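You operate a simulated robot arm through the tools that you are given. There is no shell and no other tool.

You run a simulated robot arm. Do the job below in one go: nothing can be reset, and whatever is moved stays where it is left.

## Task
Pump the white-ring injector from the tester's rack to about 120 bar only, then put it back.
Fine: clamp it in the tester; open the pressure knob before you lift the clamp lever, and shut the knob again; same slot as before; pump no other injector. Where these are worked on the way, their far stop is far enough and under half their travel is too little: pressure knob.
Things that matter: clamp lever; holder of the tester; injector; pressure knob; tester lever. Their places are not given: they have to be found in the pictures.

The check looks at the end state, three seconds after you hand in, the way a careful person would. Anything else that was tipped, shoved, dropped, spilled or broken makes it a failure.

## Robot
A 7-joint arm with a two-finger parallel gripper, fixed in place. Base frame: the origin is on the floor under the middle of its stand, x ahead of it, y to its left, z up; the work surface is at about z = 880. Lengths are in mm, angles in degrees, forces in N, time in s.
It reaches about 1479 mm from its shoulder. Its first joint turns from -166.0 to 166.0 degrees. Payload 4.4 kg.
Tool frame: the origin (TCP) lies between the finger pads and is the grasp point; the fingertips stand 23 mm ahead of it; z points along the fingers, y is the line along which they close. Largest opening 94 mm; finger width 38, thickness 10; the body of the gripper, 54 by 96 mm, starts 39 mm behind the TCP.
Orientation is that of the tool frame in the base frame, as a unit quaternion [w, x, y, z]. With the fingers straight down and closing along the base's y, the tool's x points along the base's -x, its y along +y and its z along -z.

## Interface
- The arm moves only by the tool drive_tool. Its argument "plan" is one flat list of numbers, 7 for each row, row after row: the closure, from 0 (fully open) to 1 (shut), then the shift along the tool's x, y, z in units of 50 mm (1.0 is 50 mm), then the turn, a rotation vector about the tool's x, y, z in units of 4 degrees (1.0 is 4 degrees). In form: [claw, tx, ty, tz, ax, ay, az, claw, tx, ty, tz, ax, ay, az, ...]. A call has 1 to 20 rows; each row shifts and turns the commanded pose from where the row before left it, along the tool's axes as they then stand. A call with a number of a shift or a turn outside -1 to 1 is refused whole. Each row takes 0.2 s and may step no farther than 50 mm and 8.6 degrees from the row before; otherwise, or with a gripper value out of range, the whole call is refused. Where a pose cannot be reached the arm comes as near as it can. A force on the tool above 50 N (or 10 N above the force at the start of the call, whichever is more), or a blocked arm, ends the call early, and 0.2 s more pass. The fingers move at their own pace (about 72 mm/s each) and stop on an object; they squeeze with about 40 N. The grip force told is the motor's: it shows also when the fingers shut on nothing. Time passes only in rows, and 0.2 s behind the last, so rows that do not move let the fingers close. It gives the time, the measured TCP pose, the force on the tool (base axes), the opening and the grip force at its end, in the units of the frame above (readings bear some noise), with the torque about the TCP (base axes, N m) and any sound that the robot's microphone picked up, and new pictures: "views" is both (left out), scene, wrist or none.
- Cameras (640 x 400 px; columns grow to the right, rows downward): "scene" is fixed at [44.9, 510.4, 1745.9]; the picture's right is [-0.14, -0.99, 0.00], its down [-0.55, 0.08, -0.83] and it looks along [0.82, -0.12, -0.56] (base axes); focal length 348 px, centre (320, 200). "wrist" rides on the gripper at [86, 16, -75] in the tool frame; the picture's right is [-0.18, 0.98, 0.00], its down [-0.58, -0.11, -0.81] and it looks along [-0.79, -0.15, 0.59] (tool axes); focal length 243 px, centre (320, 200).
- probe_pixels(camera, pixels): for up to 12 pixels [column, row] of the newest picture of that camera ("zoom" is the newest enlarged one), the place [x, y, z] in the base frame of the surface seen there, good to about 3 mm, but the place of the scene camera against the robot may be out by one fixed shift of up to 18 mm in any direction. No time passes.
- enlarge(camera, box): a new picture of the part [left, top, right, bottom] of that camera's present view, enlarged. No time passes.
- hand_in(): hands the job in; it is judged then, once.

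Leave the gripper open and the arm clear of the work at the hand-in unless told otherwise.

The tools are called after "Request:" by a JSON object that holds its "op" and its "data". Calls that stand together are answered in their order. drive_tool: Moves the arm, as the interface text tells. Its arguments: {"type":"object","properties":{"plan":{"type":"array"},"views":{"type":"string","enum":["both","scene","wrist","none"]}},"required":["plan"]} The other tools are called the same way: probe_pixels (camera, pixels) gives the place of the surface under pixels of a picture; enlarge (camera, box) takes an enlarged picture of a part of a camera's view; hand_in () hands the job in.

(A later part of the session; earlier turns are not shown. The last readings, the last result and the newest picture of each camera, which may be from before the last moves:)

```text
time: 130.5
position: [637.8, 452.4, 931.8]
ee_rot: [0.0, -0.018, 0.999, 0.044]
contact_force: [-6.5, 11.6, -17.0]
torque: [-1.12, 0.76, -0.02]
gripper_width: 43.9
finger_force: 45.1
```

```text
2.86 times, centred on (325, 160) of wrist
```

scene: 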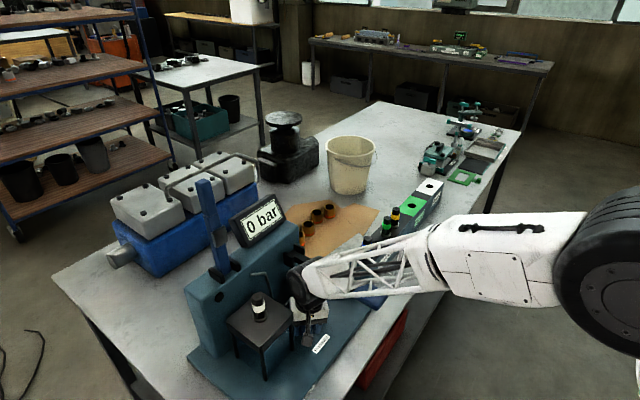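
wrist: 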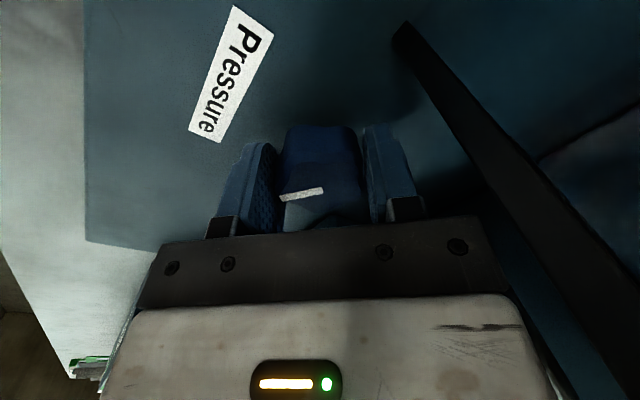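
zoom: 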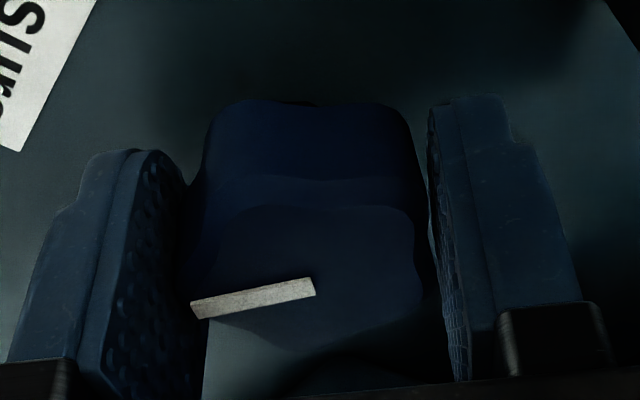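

Turned back about 46°, with the pointer fixed in the gripper frame. I'll release and swing counter-clockwise 68° with open jaws for the second grip.

Request:
{"op": "drive_tool", "data": {"plan": [0.32, 0, 0, 0, 0, 0, 0, 0.32, 0, 0, 0, 0, 0, 0, 0.32, 0, 0, 0, 0, 0.083, -0.99, 0.32, 0, 0, 0, 0, 0.083, -0.99, 0.32, 0, 0, 0, 0, 0.083, -0.99, 0.32, 0, 0, 0, 0, 0.083, -0.99, 0.32, 0, 0, 0, 0, 0.083, -0.99, 0.32, 0, 0, 0, 0, 0.083, -0.99, 0.32, 0, 0, 0, 0, 0.083, -0.99, 0.32, 0, 0, 0, 0, 0.083, -0.99, 0.32, 0, 0, 0, 0, 0.083, -0.99, 0.32, 0, 0, 0, 0, 0.083, -0.99, 0.32, 0, 0, 0, 0, 0.083, -0.99, 0.32, 0, 0, 0, 0, 0.083, -0.99, 0.32, 0, 0, 0, 0, 0.083, -0.99, 0.32, 0, 0, 0, 0, 0.083, -0.99, 0.32, 0, 0, 0, 0, 0.083, -0.99, 0.32, 0, 0, 0, 0, 0.083, -0.99, 0.32, 0, 0, 0, 0, 0.083, -0.99, 0.32, 0, 0, 0, 0, 0, 0], "views": "wrist"}}

Request:
{"op": "enlarge", "data": {"camera": "wrist", "box": [220, 90, 430, 230]}}

```text
time: 134.7
position: [638.2, 452.0, 931.3]
ee_rot: [-0.022, -0.57, 0.821, 0.035]
contact_force: [-0.2, 0.1, 0.3]
torque: [-0.01, 0.04, 0.0]
gripper_width: 63.9
finger_force: 0.1
```

wrist: 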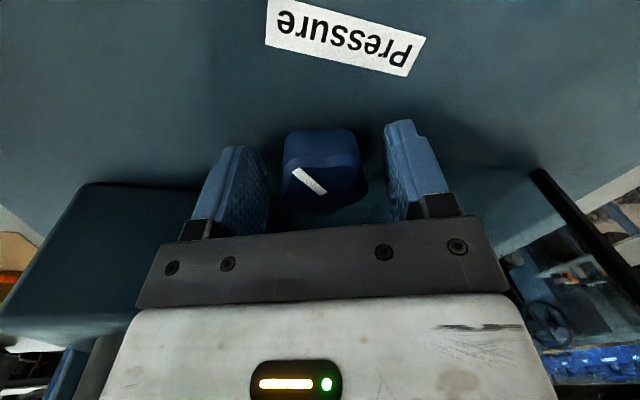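

```text
2.86 times, centred on (325, 160) of wrist
```

zoom: 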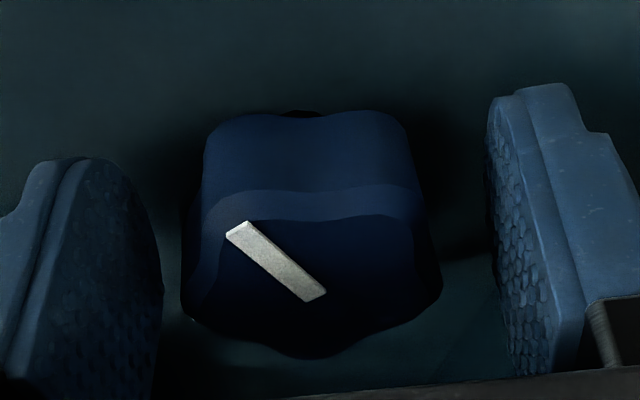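

The knob is centred and its pointer stands as in the first grip. Closing and turning clockwise.

Request:
{"op": "drive_tool", "data": {"plan": [0.5, 0, 0, 0, 0, 0, 0, 1, 0, 0, 0, 0, 0, 0, 1, 0, 0, 0, 0, 0, 0, 1, 0, 0, 0, 0, 0, 0], "views": "none"}}

Request:
{"op": "drive_tool", "data": {"plan": [1, 0, 0, 0, 0, -0.083, 0.99, 1, 0, 0, 0, 0, -0.083, 0.99, 1, 0, 0, 0, 0, -0.083, 0.99, 1, 0, 0, 0, 0, 0, 0], "views": "none"}}

```text
time: 135.7
position: [637.1, 453.3, 931.1]
ee_rot: [-0.022, -0.57, 0.82, 0.036]
contact_force: [-10.0, 2.3, 1.8]
torque: [-0.57, -1.08, 0.02]
gripper_width: 43.7
finger_force: 45.3
```

```text
time: 136.7
position: [636.8, 452.0, 931.8]
ee_rot: [-0.019, -0.481, 0.876, 0.037]
contact_force: [-29.4, 17.4, 2.1]
torque: [-0.25, -0.53, 0.05]
gripper_width: 44.4
finger_force: 44.5
```

34 N along +tool y, so I'll relieve 1 mm and continue.

Request:
{"op": "drive_tool", "data": {"plan": [1, 0, 0.02, 0, 0, -0.083, 0.99, 1, 0, 0, 0, 0, -0.083, 0.99, 1, 0, 0, 0, 0, -0.083, 0.99, 1, 0, 0, 0, 0, 0, 0], "views": "none"}}

Request:
{"op": "drive_tool", "data": {"plan": [1, 0, 0, 0, 0, -0.083, 0.99, 1, 0, 0, 0, 0, -0.083, 0.99, 1, 0, 0, 0, 0, -0.083, 0.99, 1, 0, 0, 0, 0, 0, 0], "views": "wrist"}}

Request:
{"op": "enlarge", "data": {"camera": "wrist", "box": [220, 90, 430, 230]}}

```text
time: 137.7
position: [636.5, 450.8, 931.1]
ee_rot: [-0.015, -0.387, 0.921, 0.039]
contact_force: [-3.4, 29.5, -10.7]
torque: [-0.18, -1.39, 0.0]
gripper_width: 44.3
finger_force: 44.7
```

```text
time: 138.7
position: [636.6, 453.1, 930.9]
ee_rot: [-0.011, -0.29, 0.956, 0.039]
contact_force: [-10.0, 8.9, -2.4]
torque: [-1.43, 0.08, 0.02]
gripper_width: 44.2
finger_force: 45.2
```

wrist: 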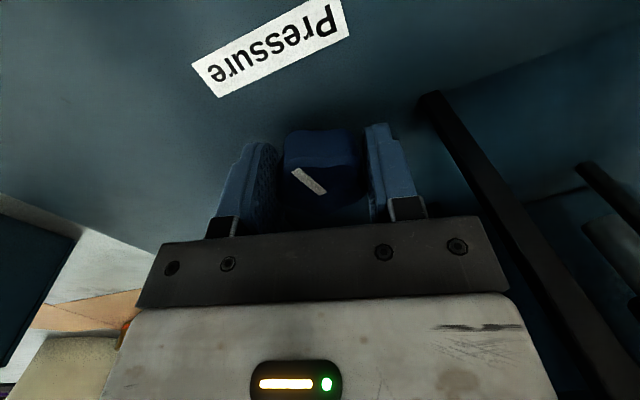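

```text
2.86 times, centred on (325, 160) of wrist
```

zoom: 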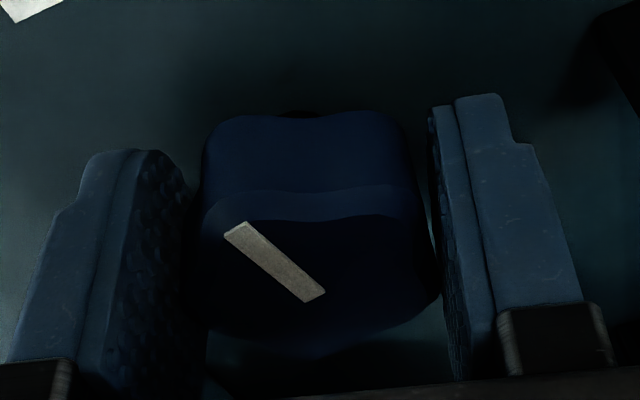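

About 82° turned back. Continuing clockwise until the stop shows as torque.

Request:
{"op": "drive_tool", "data": {"plan": [1, 0, 0, 0, 0, -0.083, 0.99, 1, 0, 0, 0, 0, -0.083, 0.99, 1, 0, 0, 0, 0, 0, 0], "views": "none"}}

Request:
{"op": "drive_tool", "data": {"plan": [1, 0, 0, 0, 0, -0.083, 0.99, 1, 0, 0, 0, 0, -0.083, 0.99, 1, 0, 0, 0, 0, 0, 0], "views": "none"}}

Request:
{"op": "drive_tool", "data": {"plan": [1, 0, 0, 0, 0, -0.083, 0.99, 1, 0, 0, 0, 0, -0.083, 0.99, 1, 0, 0, 0, 0, 0, 0], "views": "wrist"}}

Request:
{"op": "enlarge", "data": {"camera": "wrist", "box": [220, 90, 430, 230]}}

```text
time: 139.5
position: [635.8, 451.2, 930.7]
ee_rot: [-0.01, -0.223, 0.974, 0.041]
contact_force: [-8.1, -6.7, -6.6]
torque: [-1.03, -0.72, -0.04]
gripper_width: 43.9
finger_force: 45.0
```

```text
time: 140.3
position: [636.5, 452.8, 930.8]
ee_rot: [-0.006, -0.154, 0.987, 0.043]
contact_force: [-6.7, -13.1, -2.5]
torque: [-1.52, 0.37, 0.25]
gripper_width: 44.1
finger_force: 45.0
```

```text
time: 141.1
position: [638.3, 451.8, 931.6]
ee_rot: [-0.003, -0.086, 0.995, 0.043]
contact_force: [14.1, -13.3, -1.1]
torque: [-1.34, -0.73, 0.51]
gripper_width: 44.3
finger_force: 44.7
```

wrist: 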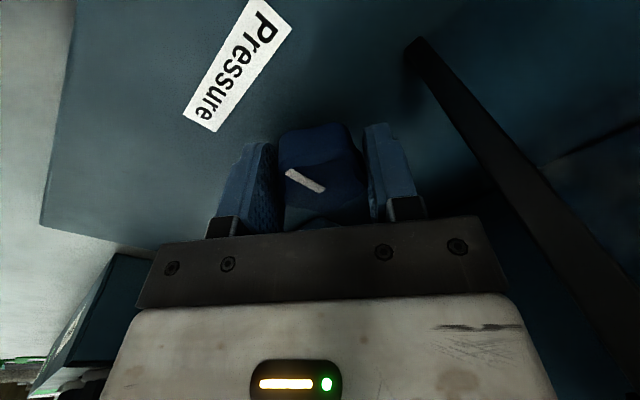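

```text
2.86 times, centred on (325, 160) of wrist
```

zoom: 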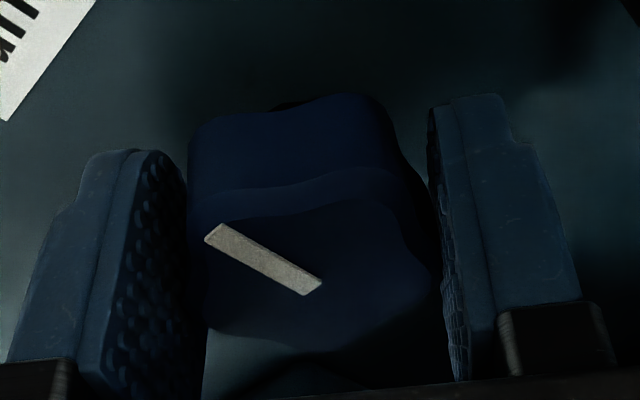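

The torque is 0.5 N m and the knob slips in the jaws, so it's at its shut stop. I open and rise straight up 240 mm.

Request:
{"op": "drive_tool", "data": {"plan": [0.32, 0, 0, 0, 0, 0, 0, 0.32, 0, 0, 0, 0, 0, 0, 0.32, 0, 0.034, -0.4, 0, 0, 0, 0.32, 0, 0.066, -0.796, 0, 0, 0, 0.32, 0, 0.066, -0.796, 0, 0, 0, 0.32, 0, 0.066, -0.796, 0, 0, 0, 0.32, 0, 0.066, -0.796, 0, 0, 0, 0.32, 0, 0, 0, 0, 0, 0], "views": "both"}}

Request:
{"op": "enlarge", "data": {"camera": "wrist", "box": [250, 0, 390, 110]}}

```text
time: 142.9
position: [633.7, 449.9, 1111.7]
ee_rot: [-0.003, -0.087, 0.995, 0.043]
contact_force: [1.3, -0.2, -0.3]
torque: [0.01, -0.03, 0.0]
gripper_width: 63.9
finger_force: 0.0
```

scene: 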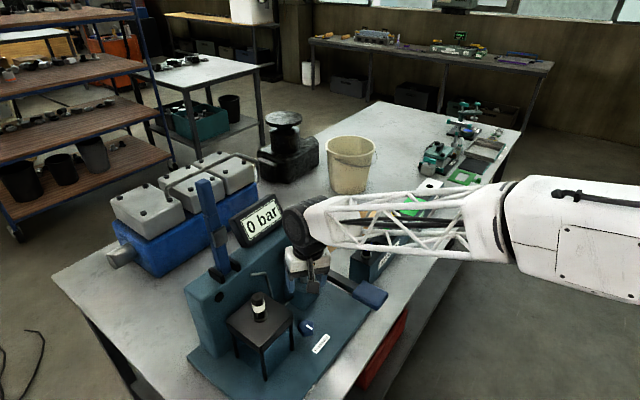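
wrist: 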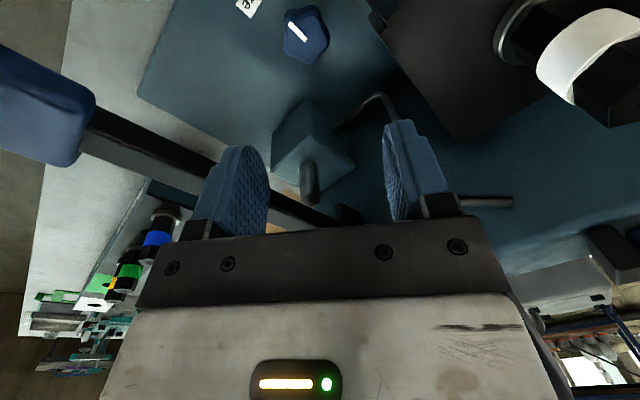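

```text
3.64 times, centred on (320, 55) of wrist
```

zoom: 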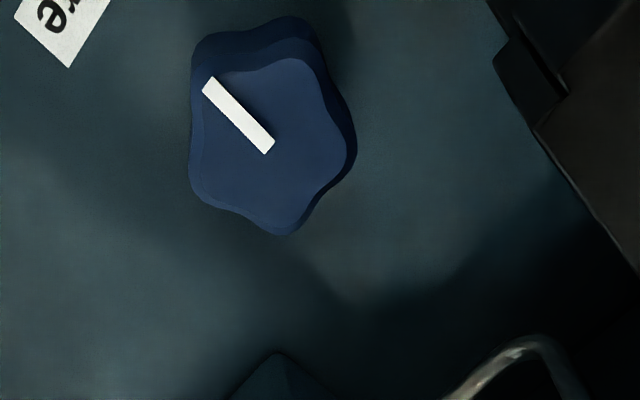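

The knob shows its pointer back toward the front. I'll probe the pointer to confirm it's at the original (shut) angle.

Request:
{"op": "probe_pixels", "data": {"camera": "zoom", "pixels": [[212, 86], [265, 147], [238, 116], [200, 100], [295, 70], [348, 150], [285, 225], [200, 190]]}}

```text
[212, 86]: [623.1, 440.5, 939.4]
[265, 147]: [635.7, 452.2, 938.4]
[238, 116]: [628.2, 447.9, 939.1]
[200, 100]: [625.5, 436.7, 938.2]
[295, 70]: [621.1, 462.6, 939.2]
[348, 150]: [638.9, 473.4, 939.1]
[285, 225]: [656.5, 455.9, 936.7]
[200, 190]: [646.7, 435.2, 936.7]
```

The pointer angle is 223°, the same as at the start, so the knob is shut. Now I rise and set the tool upright at yaw -45° to fetch the injector.

Request:
{"op": "drive_tool", "data": {"plan": [0.32, 0, 0.062, -0.746, 0, 0, 0, 0.32, 0, 0.062, -0.746, 0, 0, 0, 0.32, 0, 0.062, -0.746, 0, 0, 0, 0.32, 0, 0.062, -0.746, 0, 0, 0, 0.32, 0, 0, 0, 0, -0.083, 0.985, 0.32, 0, 0, 0, 0, -0.083, 0.985, 0.32, 0, 0, 0, 0, -0.083, 0.985, 0.32, 0, 0, 0, 0, -0.083, 0.985, 0.32, 0, 0, 0, 0, -0.083, 0.985, 0.32, 0, 0, 0, 0, -0.083, 0.985, 0.32, 0, 0, 0, 0, -0.083, 0.985, 0.32, 0, 0, 0, 0, -0.083, 0.985, 0.32, 0, 0, 0, 0, -0.083, 0.985, 0.32, 0, 0, 0, 0, -0.083, 0.985, 0.32, 0, 0, 0, 0, -0.083, 0.985, 0.32, 0, 0, 0, 0, -0.083, 0.985, 0.32, 0, 0, 0, 0, -0.083, 0.985, 0.32, 0, 0, 0, 0, -0.083, 0.985, 0.32, 0, 0, 0, 0.62, 0, 0, 0.32, 0, 0, 0, 0.62, 0, 0], "views": "none"}}

```text
time: 147.1
position: [636.8, 450.5, 1261.8]
ee_rot: [0.0, 0.386, 0.923, -0.001]
contact_force: [0.5, 0.1, 0.9]
torque: [0.0, -0.02, -0.03]
gripper_width: 64.0
finger_force: 0.0
```

Upright at yaw -45°, z=1262. I move over the injector (u≈20, n≈819) and look.

Request:
{"op": "drive_tool", "data": {"plan": [0.3, 0.745, 0, 0, 0, 0, 0, 0.3, 0.745, 0, 0, 0, 0, 0, 0.3, 0.745, 0, 0, 0, 0, 0, 0.3, 0, 0.5, 0, 0, 0, 0, 0.3, 0, 0.5, 0, 0, 0, 0, 0.3, 0, 0, 0, 0, 0, 0, 0.3, 0, 0, 0, 0, 0, 0], "views": "both"}}

Request:
{"op": "enlarge", "data": {"camera": "wrist", "box": [260, 0, 400, 120]}}

```text
time: 148.7
position: [595.0, 567.5, 1258.3]
ee_rot: [-0.001, 0.386, 0.923, 0.0]
contact_force: [-0.4, -0.5, 0.2]
torque: [-0.01, -0.02, 0.02]
gripper_width: 65.8
finger_force: 0.0
```

scene: 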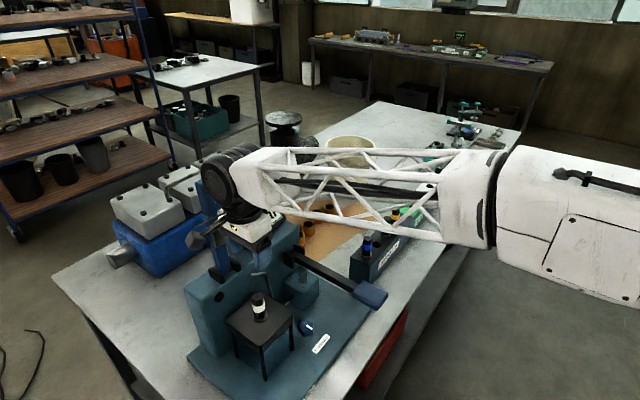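
wrist: 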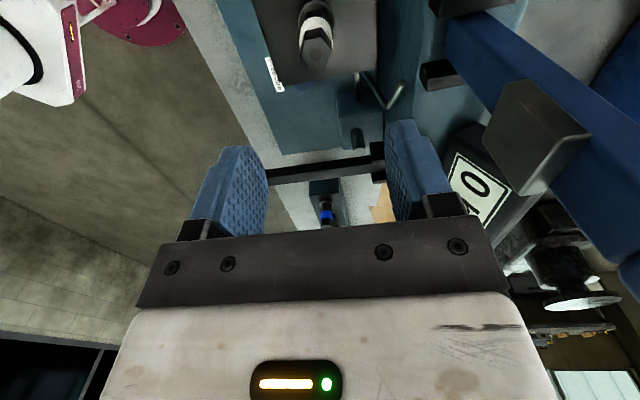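

```text
3.33 times, centred on (330, 60) of wrist
```

zoom: 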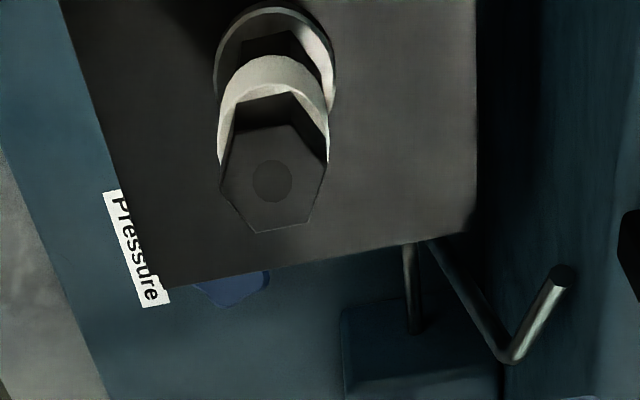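

The injector's top is at (316,54.6), about 3.5 mm off in tool y and 2 mm in x. I'll correct and lower to z≈1160 for a check.

Request:
{"op": "drive_tool", "data": {"plan": [0.2, -0.04, -0.07, 0, 0, 0, 0, 0.2, 0, 0, 0.7, 0, 0, 0, 0.2, 0, 0, 0.7, 0, 0, 0, 0.2, 0, 0, 0.56, 0, 0, 0, 0.2, 0, 0, 0, 0, 0, 0, 0.2, 0, 0, 0, 0, 0, 0], "views": "wrist"}}

Request:
{"op": "enlarge", "data": {"camera": "wrist", "box": [250, 60, 390, 190]}}

```text
time: 150.1
position: [592.8, 562.7, 1161.5]
ee_rot: [0.0, 0.386, 0.923, 0.001]
contact_force: [0.1, -0.3, 0.5]
torque: [0.03, -0.02, 0.01]
gripper_width: 75.2
finger_force: 0.1
```

wrist: 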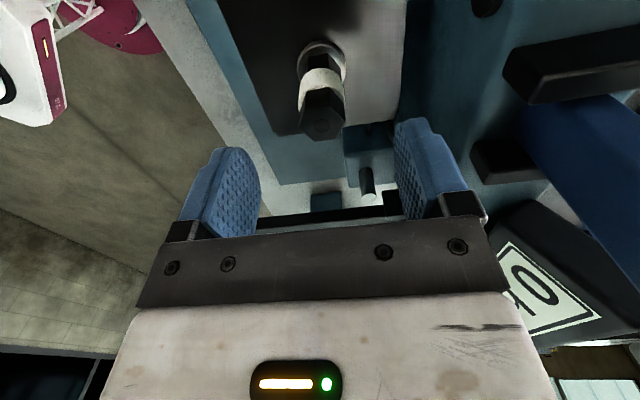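

```text
3.08 times, centred on (320, 125) of wrist
```

zoom: 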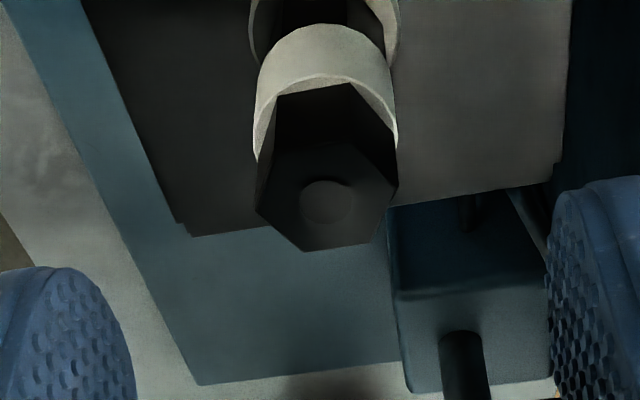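

Now +3 mm in tool x and +1.9 mm in y are needed. I correct this and lower to z≈1097.

Request:
{"op": "drive_tool", "data": {"plan": [0.2, 0.05, 0.036, 0, 0, 0, 0, 0.2, 0, 0, 0.5, 0, 0, 0, 0.2, 0, 0, 0.5, 0, 0, 0, 0.2, 0, 0, 0.28, 0, 0, 0, 0.2, 0, 0, 0, 0, 0, 0, 0.2, 0, 0, 0, 0, 0, 0], "views": "wrist"}}

Request:
{"op": "enlarge", "data": {"camera": "wrist", "box": [230, 70, 410, 230]}}

```text
time: 151.5
position: [589.8, 563.6, 1097.8]
ee_rot: [-0.001, 0.386, 0.923, 0.0]
contact_force: [0.7, -0.5, -0.8]
torque: [-0.01, -0.03, 0.01]
gripper_width: 75.2
finger_force: 0.0
```

wrist: 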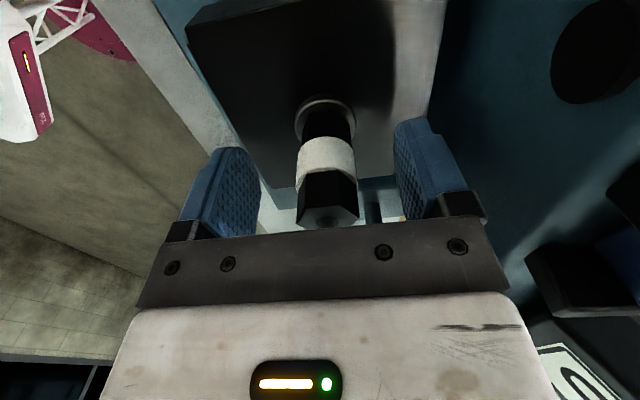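

```text
2.50 times, centred on (320, 150) of wrist
```

zoom: 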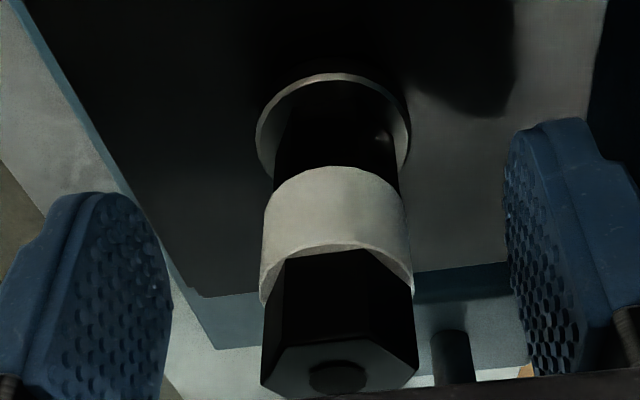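

The injector sits about 3 mm toward +n of the axis. I shift 3 mm and close.

Request:
{"op": "drive_tool", "data": {"plan": [0.2, -0.02, 0.06, 0, 0, 0, 0, 0.2, 0, 0, 0, 0, 0, 0, 0.2, 0, 0, 0, 0, 0, 0], "views": "wrist"}}

Request:
{"op": "enlarge", "data": {"camera": "wrist", "box": [230, 70, 410, 230]}}

```text
time: 152.3
position: [594.9, 563.7, 1099.2]
ee_rot: [0.0, 0.387, 0.922, 0.001]
contact_force: [0.5, -0.3, -0.4]
torque: [0.01, -0.01, 0.0]
gripper_width: 75.4
finger_force: 0.0
```

wrist: 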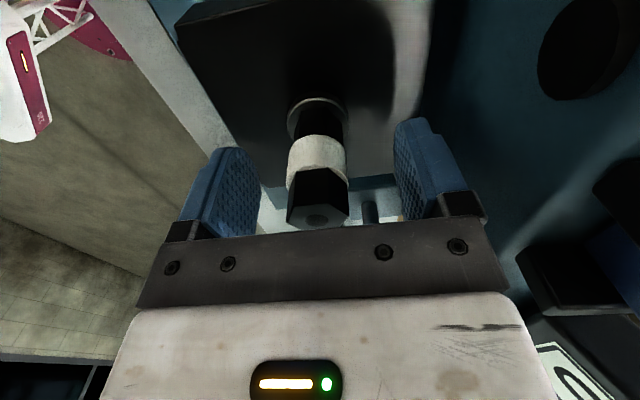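

```text
2.50 times, centred on (320, 150) of wrist
```

zoom: 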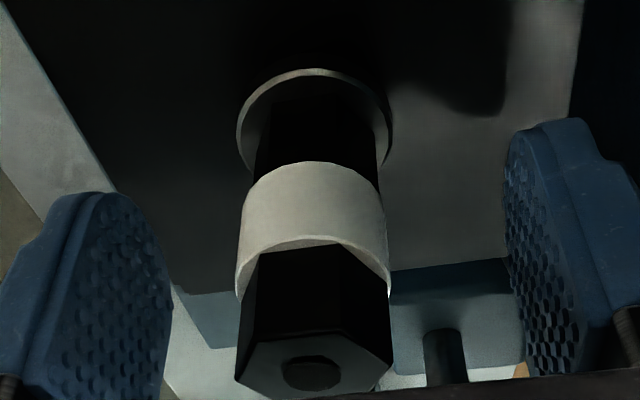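

Centred within about 1 mm. Closing on the injector.

Request:
{"op": "drive_tool", "data": {"plan": [0.5, 0, 0, 0, 0, 0, 0, 1, 0, 0, 0, 0, 0, 0, 1, 0, 0, 0, 0, 0, 0, 1, 0, 0, 0, 0, 0, 0], "views": "wrist"}}

```text
time: 153.3
position: [595.8, 566.0, 1100.0]
ee_rot: [0.0, 0.386, 0.922, 0.0]
contact_force: [-0.4, -1.2, 0.2]
torque: [-0.04, 0.04, -0.01]
gripper_width: 27.1
finger_force: 39.8
```

wrist: 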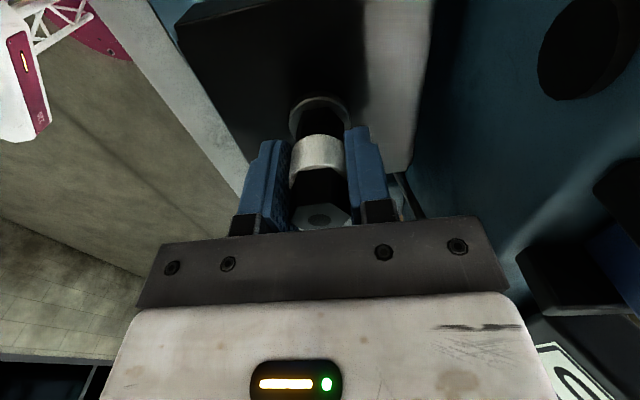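

Gripped at 27.1 mm. Lifting straight up 165 mm.

Request:
{"op": "drive_tool", "data": {"plan": [1, 0, 0, -0.3, 0, 0, 0, 1, 0, 0, -0.5, 0, 0, 0, 1, 0, 0, -0.6, 0, 0, 0, 1, 0, 0, -0.7, 0, 0, 0, 1, 0, 0, -0.7, 0, 0, 0, 1, 0, 0, -0.5, 0, 0, 0, 1, 0, 0, 0, 0, 0, 0], "views": "both"}}

```text
time: 154.9
position: [592.6, 563.8, 1262.8]
ee_rot: [0.0, 0.386, 0.922, 0.0]
contact_force: [0.4, 0.5, -3.3]
torque: [-0.03, 0.06, -0.05]
gripper_width: 26.8
finger_force: 38.9
```

scene: 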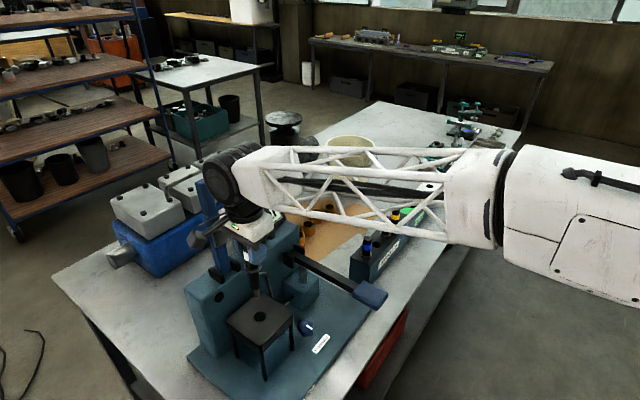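
wrist: 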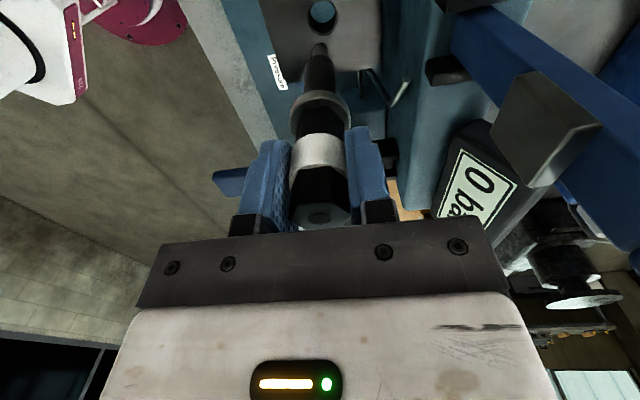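

The injector is out and the holder empty. I'll back off 52 mm and travel along +u to above its rack slot.

Request:
{"op": "drive_tool", "data": {"plan": [1, 0, -0.521, 0, 0, 0, 0, 1, 0, -0.521, 0, 0, 0, 0, 1, -0.5, 0, 0, 0, 0, 0, 1, -0.85, 0, 0, 0, 0, 0, 1, -0.9, 0, 0, 0, 0, 0, 1, -0.9, 0, 0, 0, 0, 0, 1, -0.9, 0, 0, 0, 0, 0, 1, -0.9, 0, 0, 0, 0, 0, 1, -0.9, 0, 0, 0, 0, 0, 1, -0.9, 0, 0, 0, 0, 0, 1, -0.9, 0, 0, 0, 0, 0, 1, -0.85, 0, 0, 0, 0, 0, 1, -0.786, 0, 0, 0, 0, 0, 1, 0, 0, 0, 0, 0, 0, 1, 0, 0, 0, 0, 0, 0], "views": "both"}}

Request:
{"op": "enlarge", "data": {"camera": "wrist", "box": [260, 0, 380, 90]}}

```text
time: 158.1
position: [881.0, 200.4, 1263.6]
ee_rot: [0.001, 0.386, 0.922, 0.0]
contact_force: [0.3, 0.2, -4.2]
torque: [0.02, -0.02, 0.0]
gripper_width: 26.9
finger_force: 40.1
```

scene: 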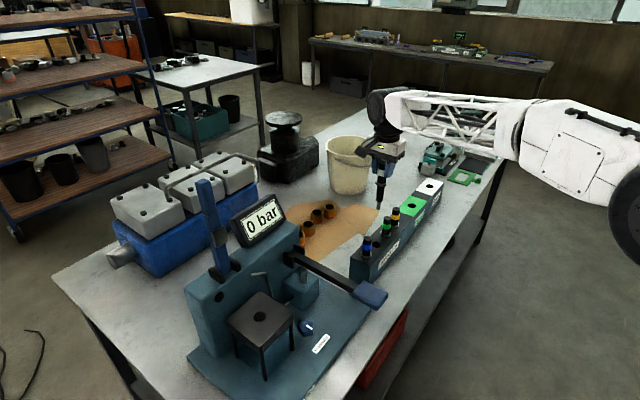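
wrist: 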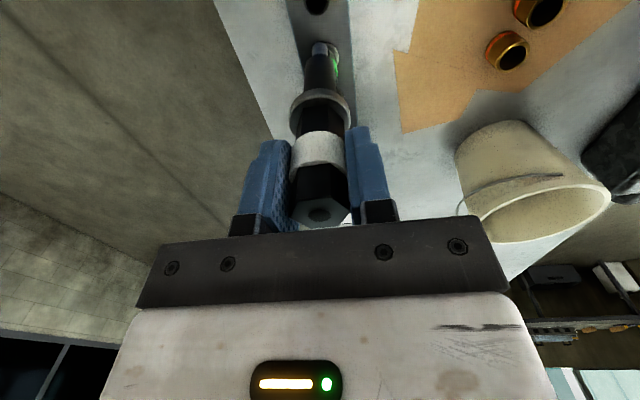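

```text
4.44 times, centred on (320, 45) of wrist
```

zoom: 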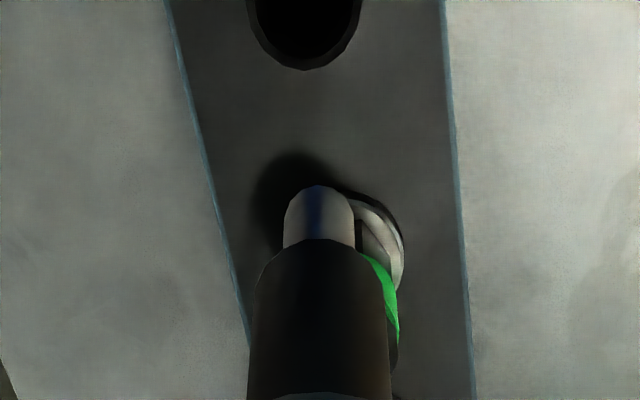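

The slot hole peeks out at the top of the wrist view; TCP is about 3–4 mm short along u and 3 mm off along n. I'll correct and lower to z≈1138 (tip ≈28 mm above the rack).

Request:
{"op": "drive_tool", "data": {"plan": [1, -0.08, -0.06, 0, 0, 0, 0, 1, 0, 0, 0.7, 0, 0, 0, 1, 0, 0, 0.8, 0, 0, 0, 1, 0, 0, 0.7, 0, 0, 0, 1, 0, 0, 0.3, 0, 0, 0, 1, 0, 0, 0, 0, 0, 0, 1, 0, 0, 0, 0, 0, 0], "views": "wrist"}}

Request:
{"op": "enlarge", "data": {"camera": "wrist", "box": [260, 0, 380, 90]}}

```text
time: 159.7
position: [879.5, 196.5, 1140.1]
ee_rot: [-0.001, 0.386, 0.923, -0.001]
contact_force: [-0.1, -0.9, -2.9]
torque: [-0.02, 0.03, -0.04]
gripper_width: 27.1
finger_force: 39.9
```

wrist: 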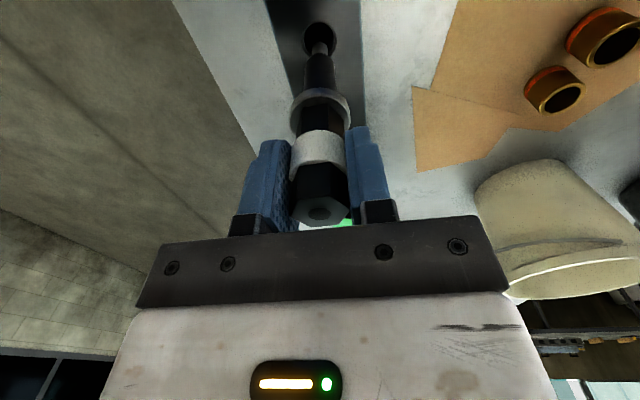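

```text
4.44 times, centred on (320, 45) of wrist
```

zoom: 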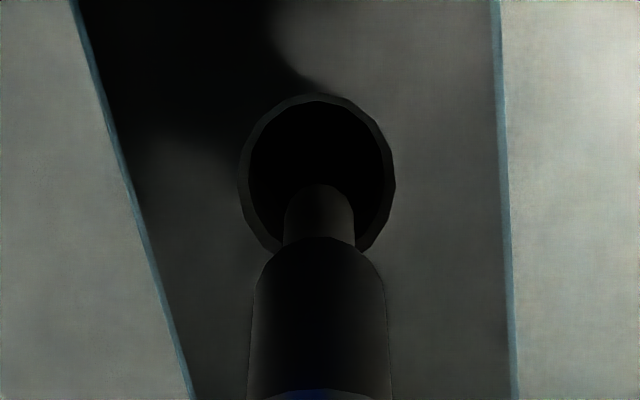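

The tip is centred sideways, and the hole is about 2 mm farther along +u. I shift 1.8 mm and lower 25 mm to check again.

Request:
{"op": "drive_tool", "data": {"plan": [1, -0.036, -0.006, 0, 0, 0, 0, 1, 0, 0, 0.25, 0, 0, 0, 1, 0, 0, 0.25, 0, 0, 0, 1, 0, 0, 0, 0, 0, 0, 1, 0, 0, 0, 0, 0, 0], "views": "wrist"}}

Request:
{"op": "enlarge", "data": {"camera": "wrist", "box": [265, 10, 375, 90]}}

```text
time: 160.9
position: [885.6, 193.6, 1114.0]
ee_rot: [0.0, 0.386, 0.923, -0.001]
contact_force: [-0.8, 1.4, -3.4]
torque: [-0.01, 0.01, -0.02]
gripper_width: 27.1
finger_force: 39.9
```

wrist: 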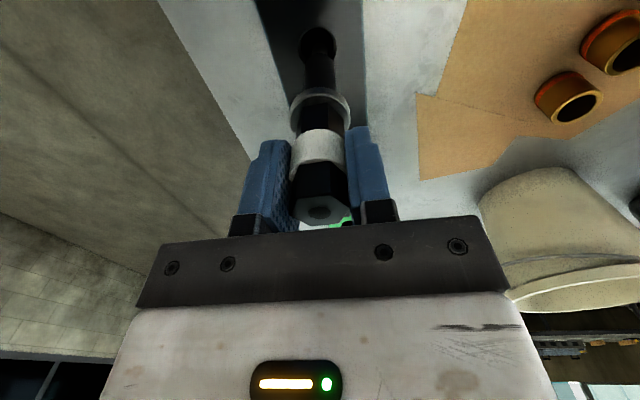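

```text
5.00 times, centred on (320, 50) of wrist
```

zoom: 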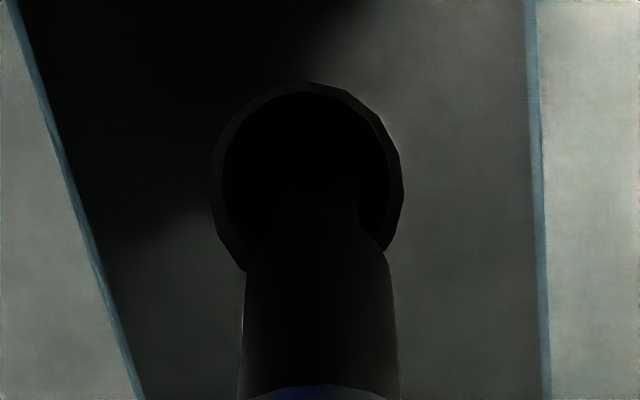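

It overshot by about 3 mm in u and 2 mm in n. I correct back and check before lowering.

Request:
{"op": "drive_tool", "data": {"plan": [1, 0.06, -0.04, 0, 0, 0, 0, 1, 0, 0, 0, 0, 0, 0, 1, 0, 0, 0, 0, 0, 0], "views": "wrist"}}

Request:
{"op": "enlarge", "data": {"camera": "wrist", "box": [265, 10, 375, 90]}}

```text
time: 161.7
position: [881.0, 192.8, 1114.0]
ee_rot: [-0.001, 0.386, 0.922, 0.0]
contact_force: [0.3, -0.1, -3.0]
torque: [-0.02, 0.0, 0.02]
gripper_width: 27.1
finger_force: 40.1
```

wrist: 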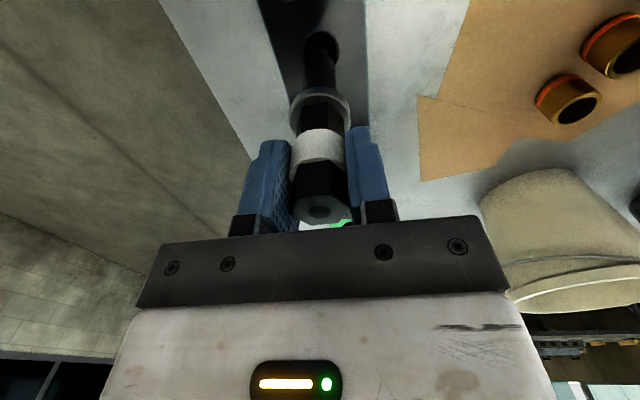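

```text
5.00 times, centred on (320, 50) of wrist
```

zoom: 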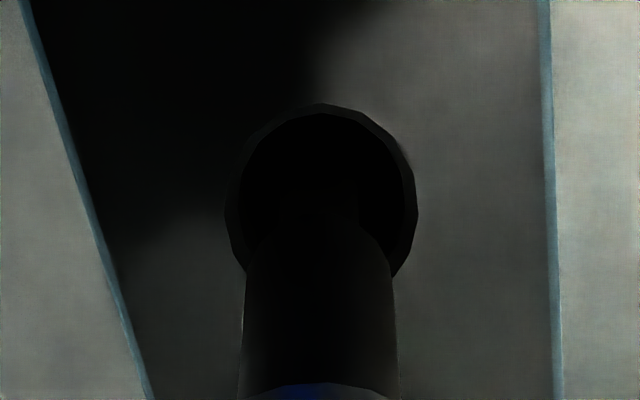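

Aligned now: rim centred at column 320, row as expected. I'll lower in small steps, 70 mm.

Request:
{"op": "drive_tool", "data": {"plan": [1, 0, 0, 0.2, 0, 0, 0, 1, 0, 0, 0.2, 0, 0, 0, 1, 0, 0, 0, 0, 0, 0], "views": "wrist"}}

Request:
{"op": "enlarge", "data": {"camera": "wrist", "box": [265, 10, 375, 90]}}

```text
time: 162.5
position: [880.2, 192.9, 1092.0]
ee_rot: [0.0, 0.386, 0.922, 0.0]
contact_force: [0.8, -0.7, -3.6]
torque: [-0.01, 0.01, 0.0]
gripper_width: 27.0
finger_force: 40.3
```

wrist: 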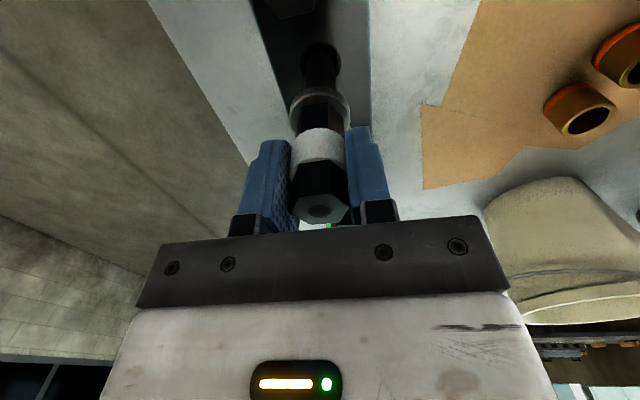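

```text
5.00 times, centred on (320, 50) of wrist
```

zoom: 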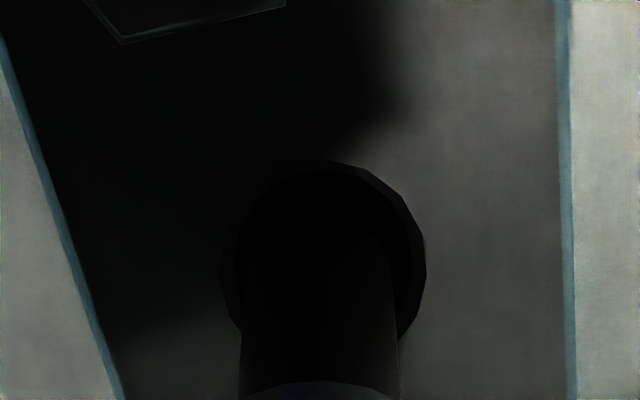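

The stem is well inside the rim. Lowering another 50 mm in 10 mm rows.

Request:
{"op": "drive_tool", "data": {"plan": [1, 0, 0, 0.2, 0, 0, 0, 1, 0, 0, 0.2, 0, 0, 0, 1, 0, 0, 0.2, 0, 0, 0, 1, 0, 0, 0.2, 0, 0, 0, 1, 0, 0, 0.2, 0, 0, 0, 1, 0, 0, 0, 0, 0, 0], "views": "wrist"}}

```text
time: 163.9
position: [881.3, 194.5, 1042.5]
ee_rot: [-0.001, 0.386, 0.923, -0.001]
contact_force: [0.3, -0.8, -3.1]
torque: [-0.02, 0.02, 0.0]
gripper_width: 27.0
finger_force: 40.3
```

wrist: 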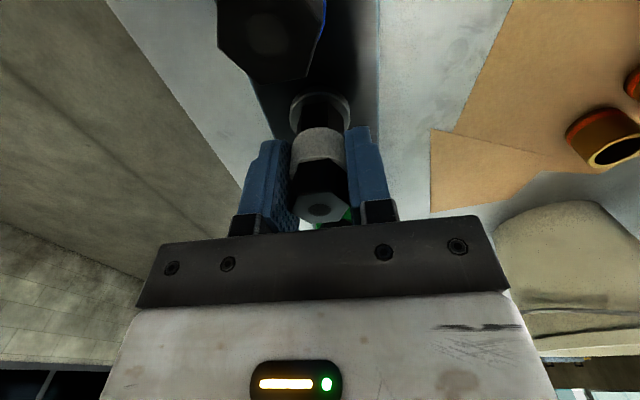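

z=1042.5 and still free. I lower in 4 mm steps to the seat.

Request:
{"op": "drive_tool", "data": {"plan": [1, 0, 0, 0.1, 0, 0, 0, 1, 0, 0, 0.1, 0, 0, 0, 1, 0, 0, 0.06, 0, 0, 0, 1, 0, 0, 0, 0, 0, 0], "views": "none"}}

Request:
{"op": "drive_tool", "data": {"plan": [1, 0, 0, 0.05, 0, 0, 0, 1, 0, 0, 0, 0, 0, 0], "views": "wrist"}}

```text
time: 164.9
position: [883.3, 192.7, 1031.8]
ee_rot: [0.001, 0.386, 0.923, 0.001]
contact_force: [-2.3, -2.9, 26.5]
torque: [-0.43, 0.34, -0.05]
gripper_width: 27.4
finger_force: 40.1
```

```text
time: 165.5
position: [881.9, 193.5, 1029.2]
ee_rot: [0.0, 0.387, 0.922, 0.0]
contact_force: [10.6, 4.1, 24.8]
torque: [0.36, -0.23, -0.05]
gripper_width: 27.0
finger_force: 39.8
```

wrist: 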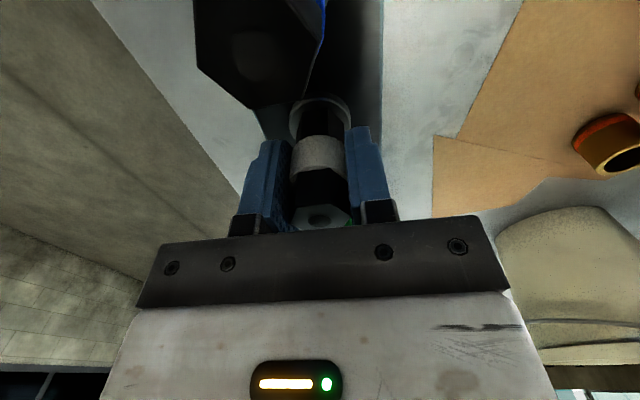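

Contact with 25 N at z≈1030, which fits the collar seating (about 1028 expected). I'll check the collar against the rack top.

Request:
{"op": "enlarge", "data": {"camera": "wrist", "box": [270, 70, 370, 150]}}

Request:
{"op": "probe_pixels", "data": {"camera": "wrist", "pixels": [[325, 99], [345, 108], [296, 112], [365, 112], [280, 125], [320, 105], [322, 215]]}}

Request:
{"op": "enlarge", "data": {"camera": "scene", "box": [340, 170, 440, 280]}}

```text
5.00 times, centred on (320, 110) of wrist
```

zoom: 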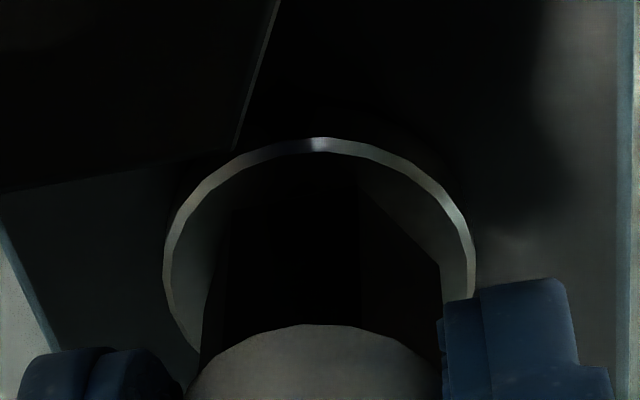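

```text
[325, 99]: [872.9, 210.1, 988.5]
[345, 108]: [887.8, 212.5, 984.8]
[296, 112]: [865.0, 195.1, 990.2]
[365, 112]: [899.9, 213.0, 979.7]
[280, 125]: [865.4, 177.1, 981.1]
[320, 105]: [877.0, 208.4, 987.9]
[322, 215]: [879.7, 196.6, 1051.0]
```

```text
3.64 times, centred on (390, 225) of scene
```

zoom: 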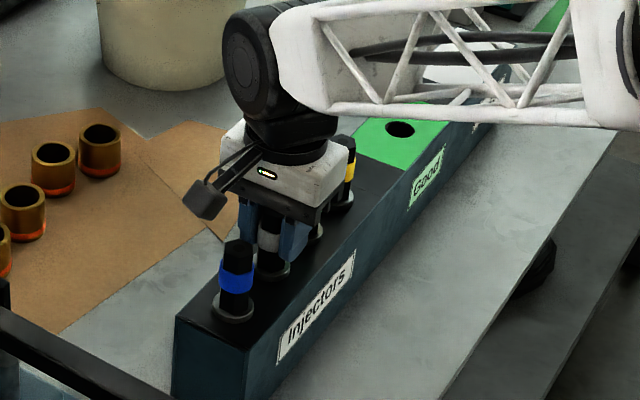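

The collar top (≈989) and hex top (≈1051) match the original readings, so it's seated in its slot. Opening the fingers.

Request:
{"op": "drive_tool", "data": {"plan": [0.4, 0, 0, 0, 0, 0, 0, 0.2, 0, 0, 0, 0, 0, 0, 0.2, 0, 0, 0, 0, 0, 0, 0.2, 0, 0, 0, 0, 0, 0], "views": "wrist"}}

```text
time: 166.5
position: [880.9, 193.7, 1027.5]
ee_rot: [0.0, 0.386, 0.923, -0.001]
contact_force: [0.3, -0.6, 0.1]
torque: [-0.01, 0.01, -0.01]
gripper_width: 75.2
finger_force: 0.1
```

wrist: 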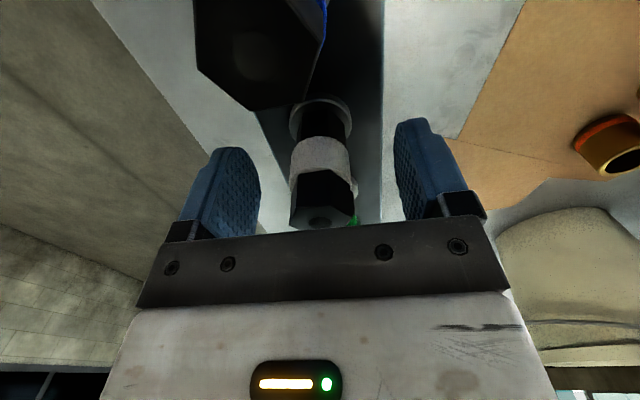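

The injector stands free in its slot. I rise straight up 300 mm, well clear of everything.

Request:
{"op": "drive_tool", "data": {"plan": [0.2, 0, 0, -0.4, 0, 0, 0, 0.2, 0, 0, -0.8, 0, 0, 0, 0.2, 0, 0, -1, 0, 0, 0, 0, 0, 0, -1, 0, 0, 0, 0, 0, 0, -1, 0, 0, 0, 0, 0, 0, -1, 0, 0, 0, 0, 0, 0, -1, 0, 0, 0, 0, 0, 0, -1, 0, 0, 0, 0, 0, 0, -0.5, 0, 0, 0, 0, 0, 0, 0, 0, 0, 0], "views": "both"}}

Request:
{"op": "enlarge", "data": {"camera": "scene", "box": [330, 160, 460, 290]}}

Request:
{"op": "enlarge", "data": {"camera": "scene", "box": [170, 160, 410, 390]}}

```text
time: 168.7
position: [881.2, 192.9, 1416.7]
ee_rot: [0.001, 0.386, 0.923, 0.0]
contact_force: [-0.2, 0.1, 0.3]
torque: [0.02, -0.01, 0.0]
gripper_width: 93.8
finger_force: 0.1
```

scene: 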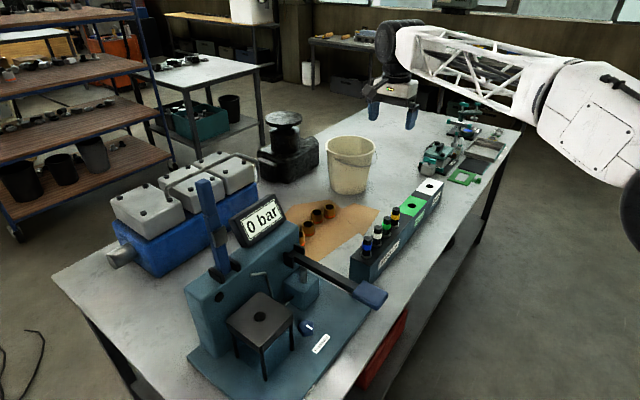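
wrist: 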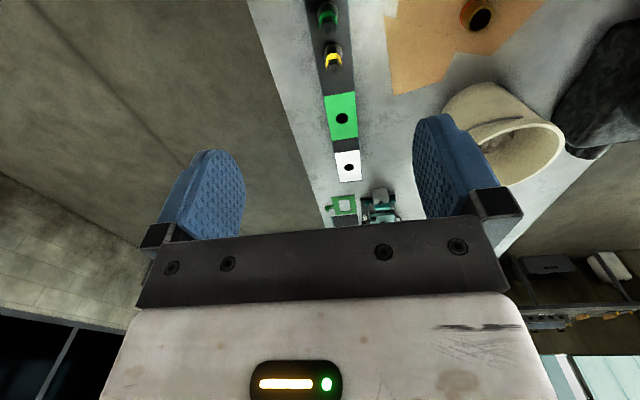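

```text
3.08 times, centred on (395, 225) of scene
```

zoom: 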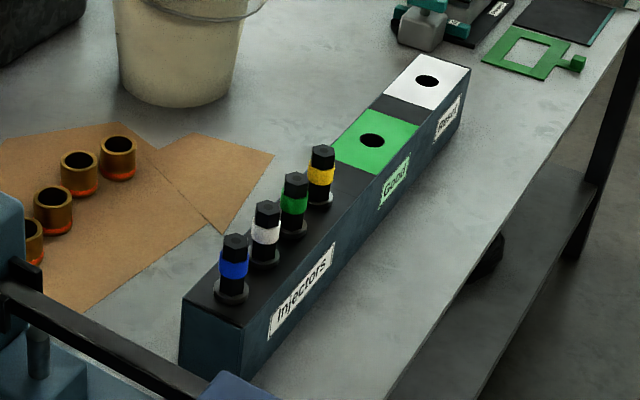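

```text
1.74 times, centred on (290, 275) of scene
```

zoom: 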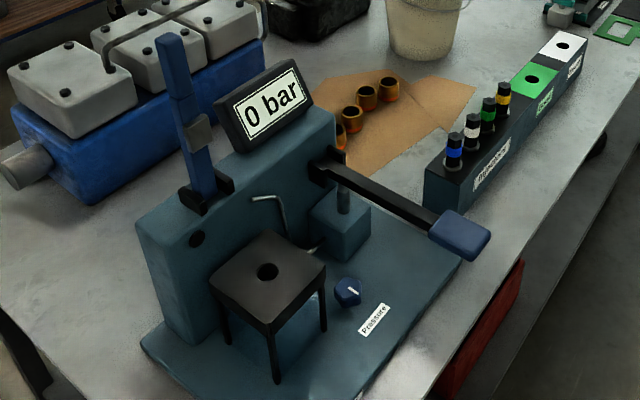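

All four injectors stand in their slots, the gauge reads 0, the lever is up and the knob shut. The clamp lever's tip looks slightly forward compared with the start, so I'll compare the same zoom as before.

Request:
{"op": "enlarge", "data": {"camera": "scene", "box": [180, 165, 290, 285]}}

Request:
{"op": "probe_pixels", "data": {"camera": "scene", "pixels": [[203, 190], [208, 205], [212, 220], [216, 232], [222, 245], [225, 262], [206, 182]]}}

```text
3.33 times, centred on (235, 225) of scene
```

zoom: 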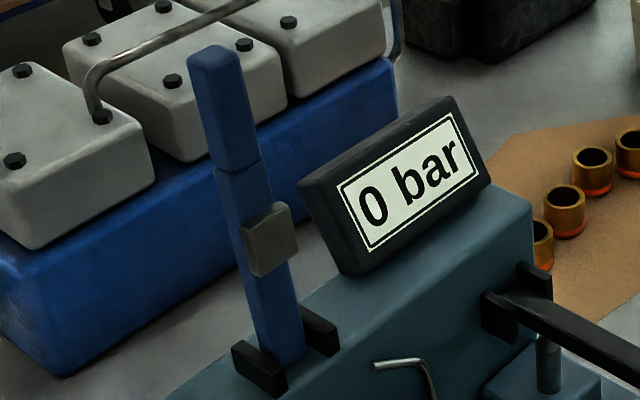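

```text
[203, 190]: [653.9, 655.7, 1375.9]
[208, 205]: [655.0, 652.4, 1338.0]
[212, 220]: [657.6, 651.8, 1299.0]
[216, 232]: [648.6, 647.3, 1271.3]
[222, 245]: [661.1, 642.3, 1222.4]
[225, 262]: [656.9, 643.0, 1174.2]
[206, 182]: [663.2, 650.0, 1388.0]
```

Measured, the lever stands vertical now, while at the start it leaned back about 6° (tip 23 mm farther). I'll nudge it back fully to its rest with closed fingers from the front. First I turn the tool to yaw +45° up here.

Request:
{"op": "drive_tool", "data": {"plan": [1, 0, 0, 0, 0, 0, -1, 1, 0, 0, 0, 0, 0, -1, 1, 0, 0, 0, 0, 0, -1, 1, 0, 0, 0, 0, 0, -1, 1, 0, 0, 0, 0, 0, -1, 1, 0, 0, 0, 0, 0, -1, 1, 0, 0, 0, 0, 0, -1, 1, 0, 0, 0, 0, 0, -1, 1, 0, 0, 0, 0, 0, -1, 1, 0, 0, 0, 0, 0, -1, 1, 0, 0, 0, 0, 0, -1, 1, 0, 0, 0, 0, 0, -1, 1, 0, 0, 0, 0, 0, -1, 1, 0, 0, 0, 0, 0, -1, 1, 0, 0, 0, 0, 0, -1, 1, 0, 0, 0, 0, 0, -1, 1, 0, 0, 0, 0, 0, -1, 1, 0, 0, 0, 0, 0, -1, 1, 0, 0, 0, 0, 0, -1, 1, 0, 0, 0, 0, 0, -1], "views": "none"}}

Request:
{"op": "drive_tool", "data": {"plan": [1, 0, 0, 0, 0, 0, -1, 1, 0, 0, 0, 0, 0, -1, 1, 0, 0, 0, 0, 0, -0.6, 1, 0, 0, 0, 0, 0, 0], "views": "none"}}

```text
time: 172.9
position: [883.3, 192.5, 1415.3]
ee_rot: [0.0, -0.298, 0.954, 0.0]
contact_force: [-0.2, -0.6, 0.0]
torque: [-0.01, -0.02, -0.01]
gripper_width: 0.0
finger_force: 40.0
```

```text
time: 173.9
position: [881.8, 192.3, 1412.9]
ee_rot: [0.0, -0.382, 0.924, 0.0]
contact_force: [0.0, -0.6, -0.6]
torque: [0.0, -0.01, 0.0]
gripper_width: 0.1
finger_force: 39.8
```

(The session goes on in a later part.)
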